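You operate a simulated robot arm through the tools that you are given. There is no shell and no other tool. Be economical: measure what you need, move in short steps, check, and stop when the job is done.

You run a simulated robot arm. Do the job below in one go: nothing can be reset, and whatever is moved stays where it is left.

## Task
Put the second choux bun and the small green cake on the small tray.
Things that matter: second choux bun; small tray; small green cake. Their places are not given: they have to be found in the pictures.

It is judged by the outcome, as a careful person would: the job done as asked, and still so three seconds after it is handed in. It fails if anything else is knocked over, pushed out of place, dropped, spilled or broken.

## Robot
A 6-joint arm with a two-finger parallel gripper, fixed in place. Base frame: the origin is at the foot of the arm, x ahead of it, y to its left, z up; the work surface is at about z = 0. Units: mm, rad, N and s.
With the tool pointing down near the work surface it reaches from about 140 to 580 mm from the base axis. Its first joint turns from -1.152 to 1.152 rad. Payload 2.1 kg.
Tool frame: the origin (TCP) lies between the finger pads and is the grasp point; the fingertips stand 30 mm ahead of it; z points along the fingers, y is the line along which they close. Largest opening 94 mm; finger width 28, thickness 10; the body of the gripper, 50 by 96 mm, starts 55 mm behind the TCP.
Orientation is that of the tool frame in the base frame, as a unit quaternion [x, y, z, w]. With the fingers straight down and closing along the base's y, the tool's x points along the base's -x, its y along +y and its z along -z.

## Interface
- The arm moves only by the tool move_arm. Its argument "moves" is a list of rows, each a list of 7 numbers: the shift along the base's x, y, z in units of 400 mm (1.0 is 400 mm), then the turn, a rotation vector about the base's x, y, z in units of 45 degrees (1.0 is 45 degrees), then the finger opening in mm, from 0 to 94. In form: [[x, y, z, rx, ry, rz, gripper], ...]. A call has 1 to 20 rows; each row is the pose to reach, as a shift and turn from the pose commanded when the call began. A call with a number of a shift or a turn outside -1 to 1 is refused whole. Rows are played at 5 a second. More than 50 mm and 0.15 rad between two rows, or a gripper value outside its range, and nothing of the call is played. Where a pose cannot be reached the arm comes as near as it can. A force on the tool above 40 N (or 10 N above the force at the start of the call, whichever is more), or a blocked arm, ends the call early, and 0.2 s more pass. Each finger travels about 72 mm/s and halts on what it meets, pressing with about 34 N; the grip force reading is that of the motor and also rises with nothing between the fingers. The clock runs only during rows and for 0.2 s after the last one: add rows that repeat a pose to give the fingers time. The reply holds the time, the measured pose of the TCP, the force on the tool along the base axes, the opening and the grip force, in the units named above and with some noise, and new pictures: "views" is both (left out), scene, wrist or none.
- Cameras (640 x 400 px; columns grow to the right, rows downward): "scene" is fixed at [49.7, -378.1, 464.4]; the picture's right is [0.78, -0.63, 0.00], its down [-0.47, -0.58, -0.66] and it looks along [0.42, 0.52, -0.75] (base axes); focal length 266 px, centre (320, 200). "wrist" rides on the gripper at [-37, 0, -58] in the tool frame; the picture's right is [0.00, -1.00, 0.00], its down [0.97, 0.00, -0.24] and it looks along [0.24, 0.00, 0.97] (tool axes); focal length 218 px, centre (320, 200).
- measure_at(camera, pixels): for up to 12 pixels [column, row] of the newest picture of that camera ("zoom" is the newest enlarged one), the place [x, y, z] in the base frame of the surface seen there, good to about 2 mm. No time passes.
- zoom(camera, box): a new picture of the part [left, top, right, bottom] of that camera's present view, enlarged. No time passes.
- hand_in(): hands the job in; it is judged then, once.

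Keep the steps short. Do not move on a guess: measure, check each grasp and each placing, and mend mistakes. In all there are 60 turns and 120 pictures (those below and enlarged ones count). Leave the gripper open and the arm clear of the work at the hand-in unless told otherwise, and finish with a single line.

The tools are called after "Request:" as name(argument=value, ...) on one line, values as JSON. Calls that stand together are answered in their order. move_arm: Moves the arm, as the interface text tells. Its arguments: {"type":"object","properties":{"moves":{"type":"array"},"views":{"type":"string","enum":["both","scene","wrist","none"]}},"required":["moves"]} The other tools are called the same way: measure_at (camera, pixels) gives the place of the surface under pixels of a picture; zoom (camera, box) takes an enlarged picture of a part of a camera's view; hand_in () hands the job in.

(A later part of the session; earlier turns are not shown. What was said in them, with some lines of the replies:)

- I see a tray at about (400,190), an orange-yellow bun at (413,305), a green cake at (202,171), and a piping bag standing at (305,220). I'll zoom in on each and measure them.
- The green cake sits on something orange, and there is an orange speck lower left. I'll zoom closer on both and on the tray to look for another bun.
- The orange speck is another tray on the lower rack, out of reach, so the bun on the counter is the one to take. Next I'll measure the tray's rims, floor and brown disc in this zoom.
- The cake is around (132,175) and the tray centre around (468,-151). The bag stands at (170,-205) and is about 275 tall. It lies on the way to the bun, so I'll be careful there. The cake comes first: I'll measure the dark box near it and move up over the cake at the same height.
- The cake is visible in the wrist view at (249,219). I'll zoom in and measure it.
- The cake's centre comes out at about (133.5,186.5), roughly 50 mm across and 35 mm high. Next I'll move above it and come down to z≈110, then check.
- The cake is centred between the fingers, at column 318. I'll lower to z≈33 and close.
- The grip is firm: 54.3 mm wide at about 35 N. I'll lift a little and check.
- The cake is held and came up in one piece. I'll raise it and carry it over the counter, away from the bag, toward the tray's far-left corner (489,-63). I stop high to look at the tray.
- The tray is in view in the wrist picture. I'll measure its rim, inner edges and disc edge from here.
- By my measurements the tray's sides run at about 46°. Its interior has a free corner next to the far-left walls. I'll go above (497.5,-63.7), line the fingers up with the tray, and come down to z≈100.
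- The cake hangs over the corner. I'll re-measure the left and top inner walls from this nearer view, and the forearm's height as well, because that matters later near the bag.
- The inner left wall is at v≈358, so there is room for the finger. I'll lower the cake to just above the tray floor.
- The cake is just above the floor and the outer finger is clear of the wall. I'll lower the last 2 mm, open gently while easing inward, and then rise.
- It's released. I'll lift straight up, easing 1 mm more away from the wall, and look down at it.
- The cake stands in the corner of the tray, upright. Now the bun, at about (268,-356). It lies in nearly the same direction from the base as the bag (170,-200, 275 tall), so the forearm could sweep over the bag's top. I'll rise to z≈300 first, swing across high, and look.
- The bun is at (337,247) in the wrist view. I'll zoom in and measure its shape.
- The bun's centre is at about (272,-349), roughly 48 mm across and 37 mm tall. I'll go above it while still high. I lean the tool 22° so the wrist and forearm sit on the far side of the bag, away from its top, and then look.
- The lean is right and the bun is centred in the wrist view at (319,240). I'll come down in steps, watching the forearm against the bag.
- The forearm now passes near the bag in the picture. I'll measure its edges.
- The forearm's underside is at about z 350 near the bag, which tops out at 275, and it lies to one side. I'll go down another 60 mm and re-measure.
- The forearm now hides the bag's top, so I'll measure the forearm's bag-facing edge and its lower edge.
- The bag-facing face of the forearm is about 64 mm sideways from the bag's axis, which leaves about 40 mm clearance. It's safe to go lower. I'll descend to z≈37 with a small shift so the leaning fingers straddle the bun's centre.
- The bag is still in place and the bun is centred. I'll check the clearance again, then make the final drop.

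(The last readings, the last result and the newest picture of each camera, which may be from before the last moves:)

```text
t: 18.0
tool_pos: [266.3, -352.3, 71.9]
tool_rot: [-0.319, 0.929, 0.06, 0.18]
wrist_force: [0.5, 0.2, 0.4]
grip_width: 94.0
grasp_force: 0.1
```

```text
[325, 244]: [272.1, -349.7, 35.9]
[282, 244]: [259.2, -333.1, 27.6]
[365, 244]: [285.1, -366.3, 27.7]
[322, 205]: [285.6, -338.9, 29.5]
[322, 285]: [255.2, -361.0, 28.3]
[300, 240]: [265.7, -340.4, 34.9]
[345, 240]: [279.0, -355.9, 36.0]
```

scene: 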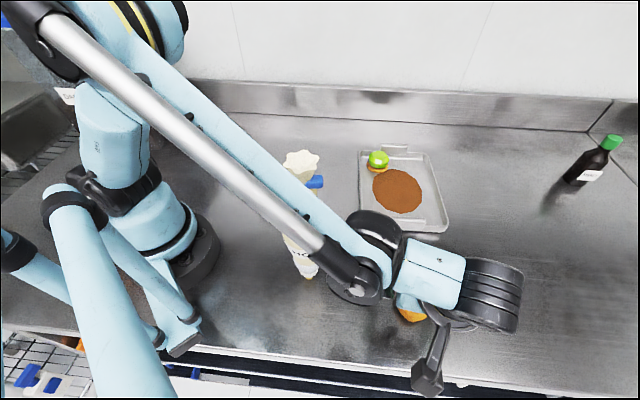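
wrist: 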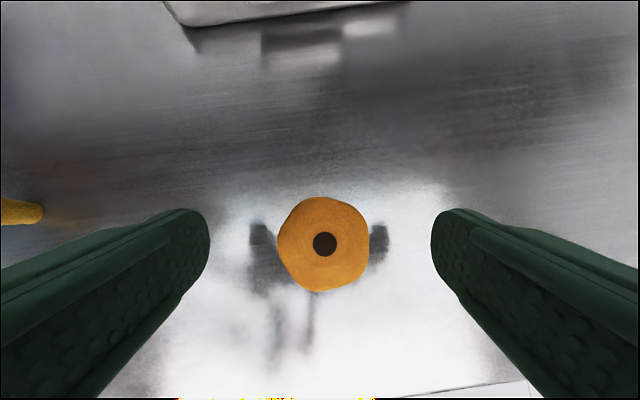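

The bun's centre is confirmed at (272,-350) and the forearm is still well above and beside the bag. I'll drop to z≈37 and close.

Request:
move_arm(moves=[[0, 0, -0.045, 0, 0, 0, 94], [0, 0, -0.083, 0, 0, 0, 94], [0, 0, -0.083, 0, 0, 0, 76], [0, 0, -0.083, 0, 0, 0, 56], [0, 0, -0.083, 0, 0, 0, 40], [0, 0, -0.083, 0, 0, 0, 38], [0, 0, -0.083, 0, 0, 0, 38]])

```text
t: 19.6
tool_pos: [267.0, -352.5, 37.2]
tool_rot: [-0.317, 0.929, 0.06, 0.182]
wrist_force: [0.2, 0.1, -0.5]
grip_width: 45.7
grasp_force: 33.7
```

scene: 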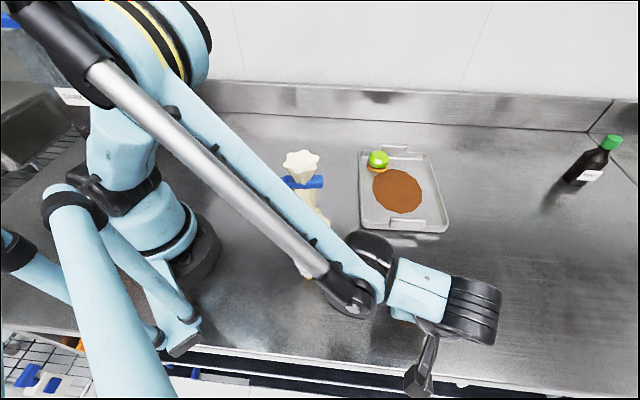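
wrist: 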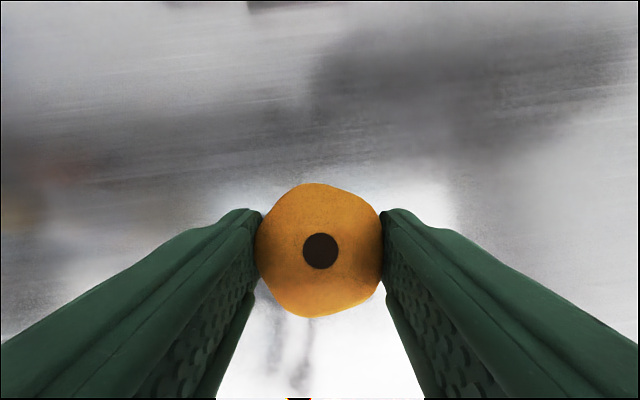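

The bun is gripped at 45.7 mm and 34 N. I'll lift straight up the way I came and check it on the way.

Request:
move_arm(moves=[[0, 0, 0.03, 0, 0, 0, 38], [0, 0, 0.12, 0, 0, 0, 38], [0, 0, 0.24, 0, 0, 0, 38], [0, 0, 0.36, 0, 0, 0, 38], [0, 0, 0.48, 0, 0, 0, 38], [0, 0, 0.6, 0, 0, 0, 38], [0, 0, 0.64, 0, 0, 0, 38]])

```text
t: 21.2
tool_pos: [267.2, -352.7, 295.6]
tool_rot: [-0.318, 0.929, 0.061, 0.181]
wrist_force: [0.9, 0.0, 0.5]
grip_width: 45.8
grasp_force: 34.0
```

scene: 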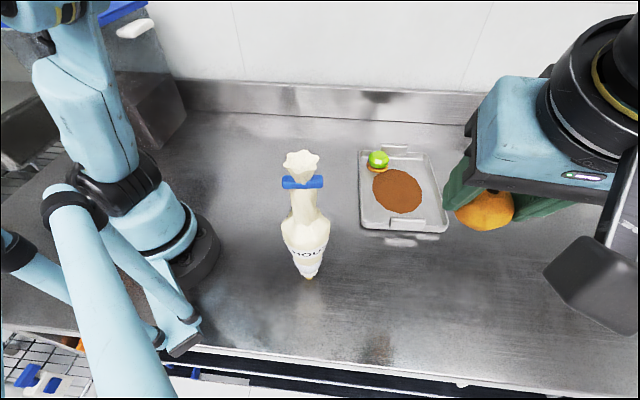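
wrist: 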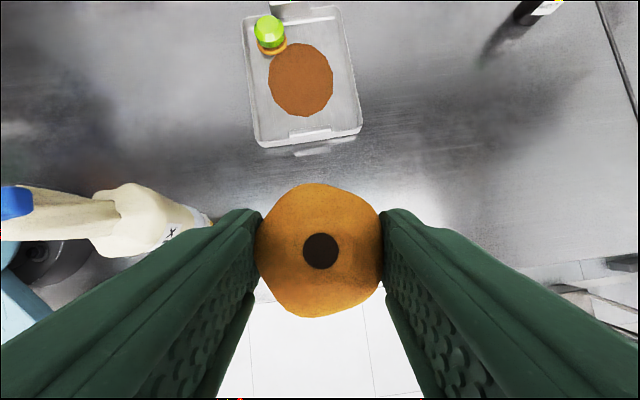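

The bun hangs safely and the bag hasn't moved. It was gripped with the tool leaning, so I have to set it down with the same lean to keep it upright. The tray's far-right corner suits that, with the bun's centre at about (559,-122). It also keeps the arm well away from the bag. I'll carry it there high.

Request:
move_arm(moves=[[0.08, 0.063, 0, 0, 0, 0.02, 38], [0.16, 0.126, 0, 0, 0, 0.04, 38], [0.24, 0.189, 0, 0, 0, 0.06, 38], [0.32, 0.252, 0, 0, 0, 0.08, 38], [0.4, 0.314, -0.04, 0, 0, 0.1, 38], [0.48, 0.377, -0.08, 0, 0, 0.12, 38], [0.56, 0.44, -0.13, 0, 0, 0.14, 38], [0.64, 0.503, -0.18, 0, 0, 0.16, 38], [0.7, 0.55, -0.23, 0, 0, 0.18, 38], [0.7, 0.55, -0.3, 0, 0, 0.18, 38], [0.7, 0.55, -0.38, 0, 0, 0.18, 38], [0.7, 0.55, -0.38, 0, 0, 0.18, 38]])

```text
t: 23.8
tool_pos: [547.6, -132.3, 140.9]
tool_rot: [-0.382, 0.904, 0.072, 0.176]
wrist_force: [-0.7, 0.2, 1.1]
grip_width: 45.4
grasp_force: 34.1
```

scene: 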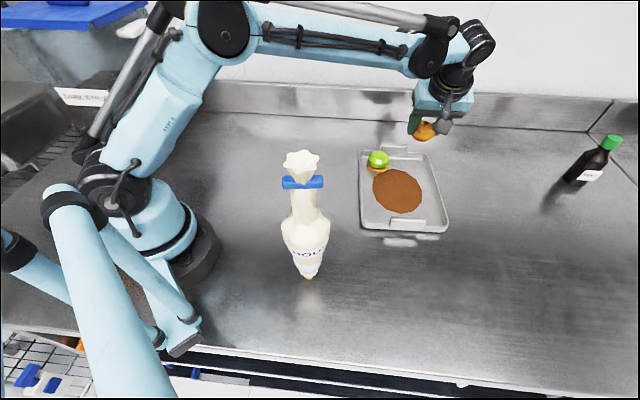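
wrist: 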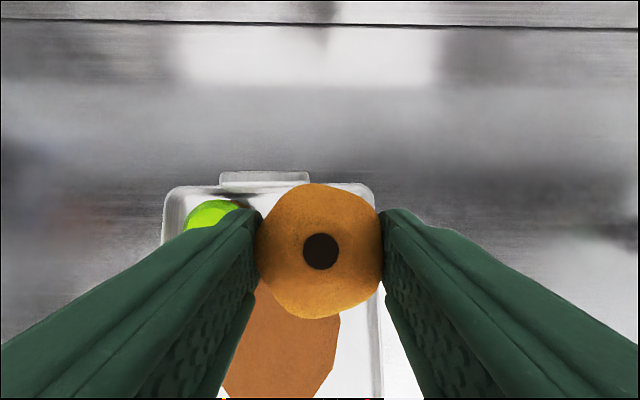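

The bun is over the tray. I'll measure the right and far walls from here.

Request:
measure_at(camera="wrist", pixels=[[373, 192], [368, 196], [360, 188], [360, 195], [372, 330], [378, 330], [365, 330], [372, 370], [355, 300], [370, 205], [350, 192], [365, 370]])

Request:
zoom(camera="wrist", box=[150, 160, 400, 400])

```text
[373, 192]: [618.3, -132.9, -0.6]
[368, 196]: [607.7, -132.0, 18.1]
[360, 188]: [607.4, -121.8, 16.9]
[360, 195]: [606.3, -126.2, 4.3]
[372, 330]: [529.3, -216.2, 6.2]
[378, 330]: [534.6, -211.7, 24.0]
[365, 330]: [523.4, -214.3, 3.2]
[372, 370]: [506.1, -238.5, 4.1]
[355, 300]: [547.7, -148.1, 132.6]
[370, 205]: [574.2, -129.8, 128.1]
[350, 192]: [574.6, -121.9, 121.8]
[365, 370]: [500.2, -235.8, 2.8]
```

```text
1.67 times, centred on (275, 280) of wrist
```

zoom: 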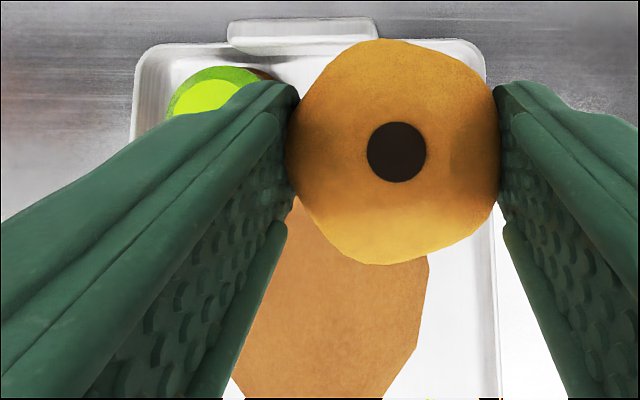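

Clear: the right inner wall is at v≈528 and the far wall at u≈330. I'll shift slightly and lower to about 3 mm above the floor.

Request:
move_arm(moves=[[0.023, 0.0118, -0.06, 0, 0, 0, 38], [0.023, 0.0118, -0.14, 0, 0, 0, 38], [0.023, 0.0118, -0.2, 0, 0, 0, 38], [0.023, 0.0118, -0.24, 0, 0, 0, 38], [0.023, 0.0118, -0.24, 0, 0, 0, 38]])

Request:
zoom(camera="scene", box=[360, 100, 488, 180])

```text
t: 25.0
tool_pos: [555.1, -128.7, 45.2]
tool_rot: [-0.383, 0.904, 0.073, 0.176]
wrist_force: [0.1, -1.3, 0.5]
grip_width: 45.6
grasp_force: 34.4
```

scene: 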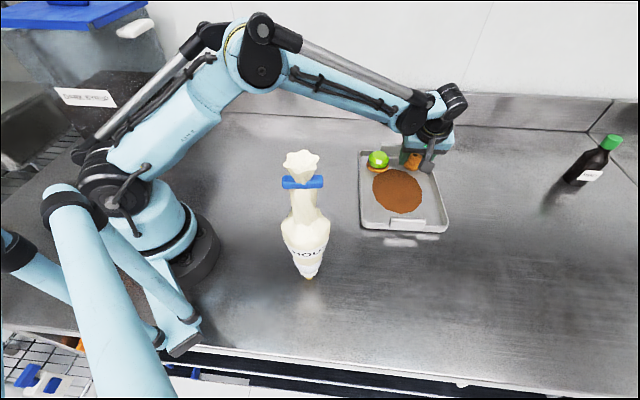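
wrist: 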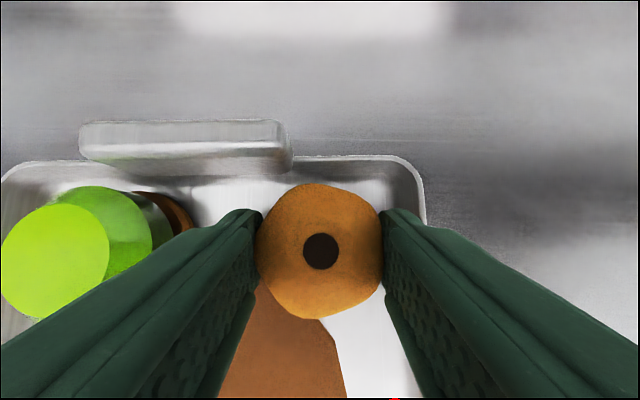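

```text
5.00 times, centred on (424, 140) of scene
```

zoom: 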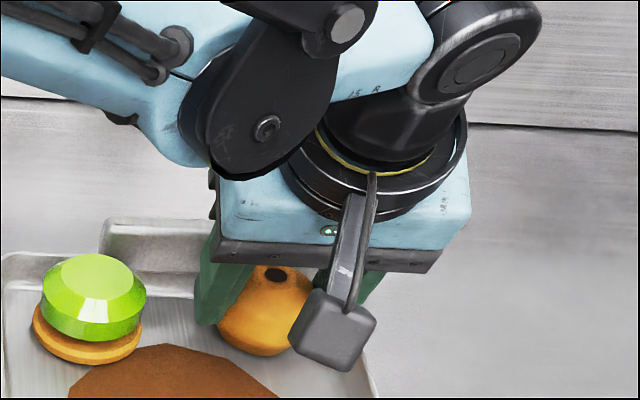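

I'm 5 mm above the floor with clear space on both sides. I'll lower those 5 mm, open a little, and pause.

Request:
move_arm(moves=[[0.002, 0.002, -0.007, 0, 0, 0, 38], [0.002, 0.002, -0.0125, 0, 0, 0, 38], [0.002, 0.002, -0.0125, 0, 0, 0, 38], [0.002, 0.002, -0.0125, 0, 0, 0, 50], [0.002, 0.002, -0.0125, 0, 0, 0, 54], [0.002, 0.002, -0.0125, 0, 0, 0, 54]])

Request:
zoom(camera="wrist", box=[160, 130, 460, 340])

```text
t: 26.4
tool_pos: [555.7, -125.9, 41.6]
tool_rot: [-0.383, 0.904, 0.073, 0.176]
wrist_force: [-0.7, 0.0, -0.7]
grip_width: 53.9
grasp_force: 0.0
```

scene: 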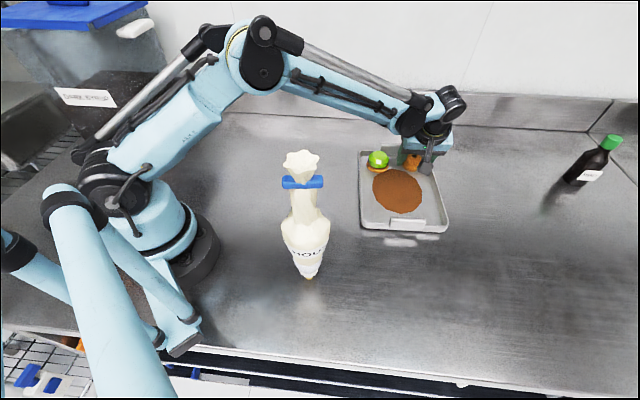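
wrist: 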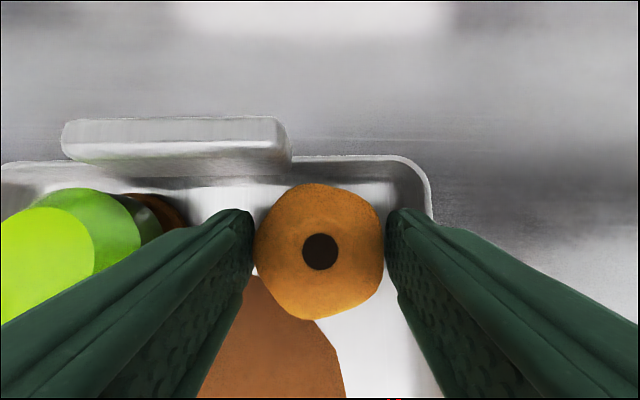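

```text
1.90 times, centred on (310, 235) of wrist
```

zoom: 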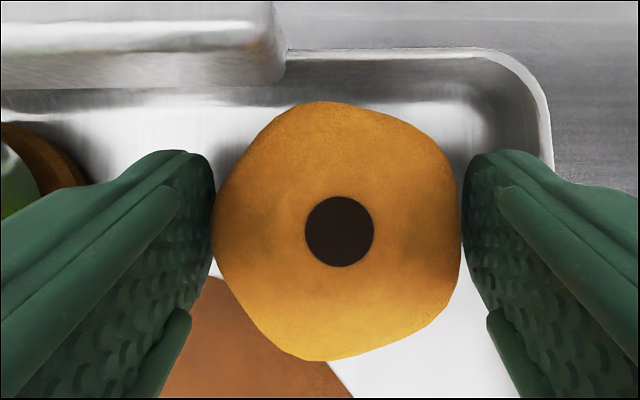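

It's released and sitting on the floor of the tray. I'll open slightly more and draw back along the tool's axis, up and away, then look.

Request:
move_arm(moves=[[0, 0, 0, 0, 0, 0, 58], [-0.005, -0.005, 0.02, 0, 0, 0, 58], [-0.02, -0.02, 0.08, 0, 0, 0, 58], [-0.045, -0.045, 0.18, 0, 0, 0, 60], [-0.075, -0.075, 0.28, 0, 0, 0, 75], [-0.1, -0.1, 0.38, 0, 0, 0, 94], [-0.1, -0.1, 0.42, 0, 0, 0, 94]])

Request:
zoom(camera="scene", box=[340, 130, 468, 250])

```text
t: 28.0
tool_pos: [516.0, -166.0, 209.2]
tool_rot: [-0.383, 0.904, 0.072, 0.176]
wrist_force: [1.2, 0.7, -0.3]
grip_width: 94.3
grasp_force: 0.1
```

scene: 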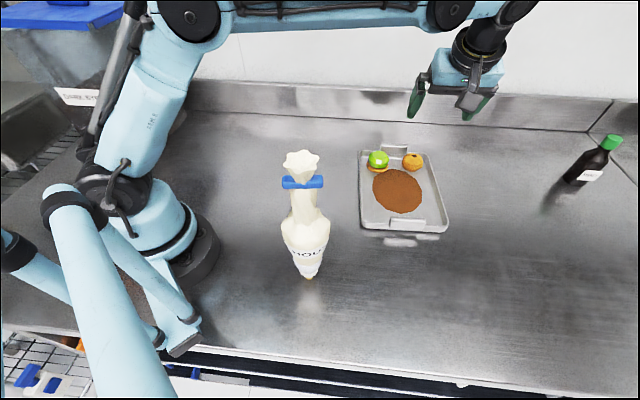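
wrist: 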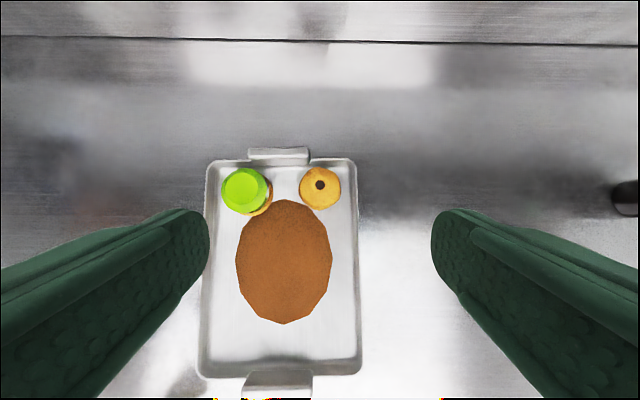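

```text
3.33 times, centred on (404, 190) of scene
```

zoom: 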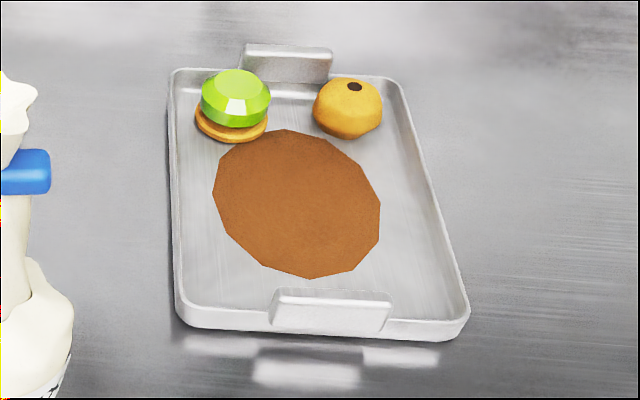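

Both treats sit upright in the tray, clear of the brown disc. The tray and the bag are where they were. I'll retreat the arm to the side, high and clear, and check once more.

Request:
move_arm(moves=[[-0.05, 0.05, 0.05, 0, 0, 0, 94], [-0.13, 0.12, 0.08, 0, 0, 0, 94], [-0.21, 0.19, 0.08, 0, 0, 0, 94], [-0.29, 0.26, 0.08, 0, 0, 0, 94], [-0.37, 0.33, 0.08, 0, 0, 0, 94], [-0.45, 0.4, 0.08, 0, 0, 0, 94], [-0.45, 0.4, 0.08, 0, 0, 0, 94]], views="scene")

Request:
measure_at(camera="scene", pixels=[[378, 156], [413, 156], [303, 153], [361, 152], [362, 228], [446, 230]])

```text
t: 29.6
tool_pos: [337.1, -6.7, 242.4]
tool_rot: [-0.383, 0.904, 0.073, 0.176]
wrist_force: [0.3, -1.0, -0.3]
grip_width: 93.8
grasp_force: 0.0
```

scene: 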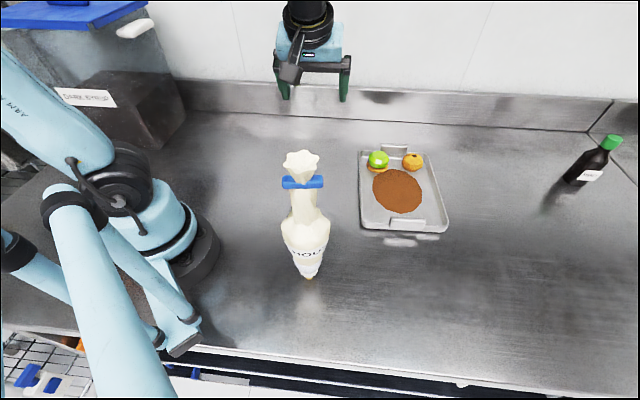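

```text
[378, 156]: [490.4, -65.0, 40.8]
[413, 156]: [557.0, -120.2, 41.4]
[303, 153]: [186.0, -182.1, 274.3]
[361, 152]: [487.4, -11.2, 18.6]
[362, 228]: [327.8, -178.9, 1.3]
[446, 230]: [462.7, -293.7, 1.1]
```

The tray and bag measure the same as at the start, both treats are in the tray, the gripper is open and the arm is clear. I'm handing in.

Request:
hand_in()

```text
The job is handed in.
```

The choux bun from the counter and the small green cake are both standing upright on the small tray, with nothing else moved; I took that bun to be the "second" one, since the only other possible buns were out of reach on the lower rack.
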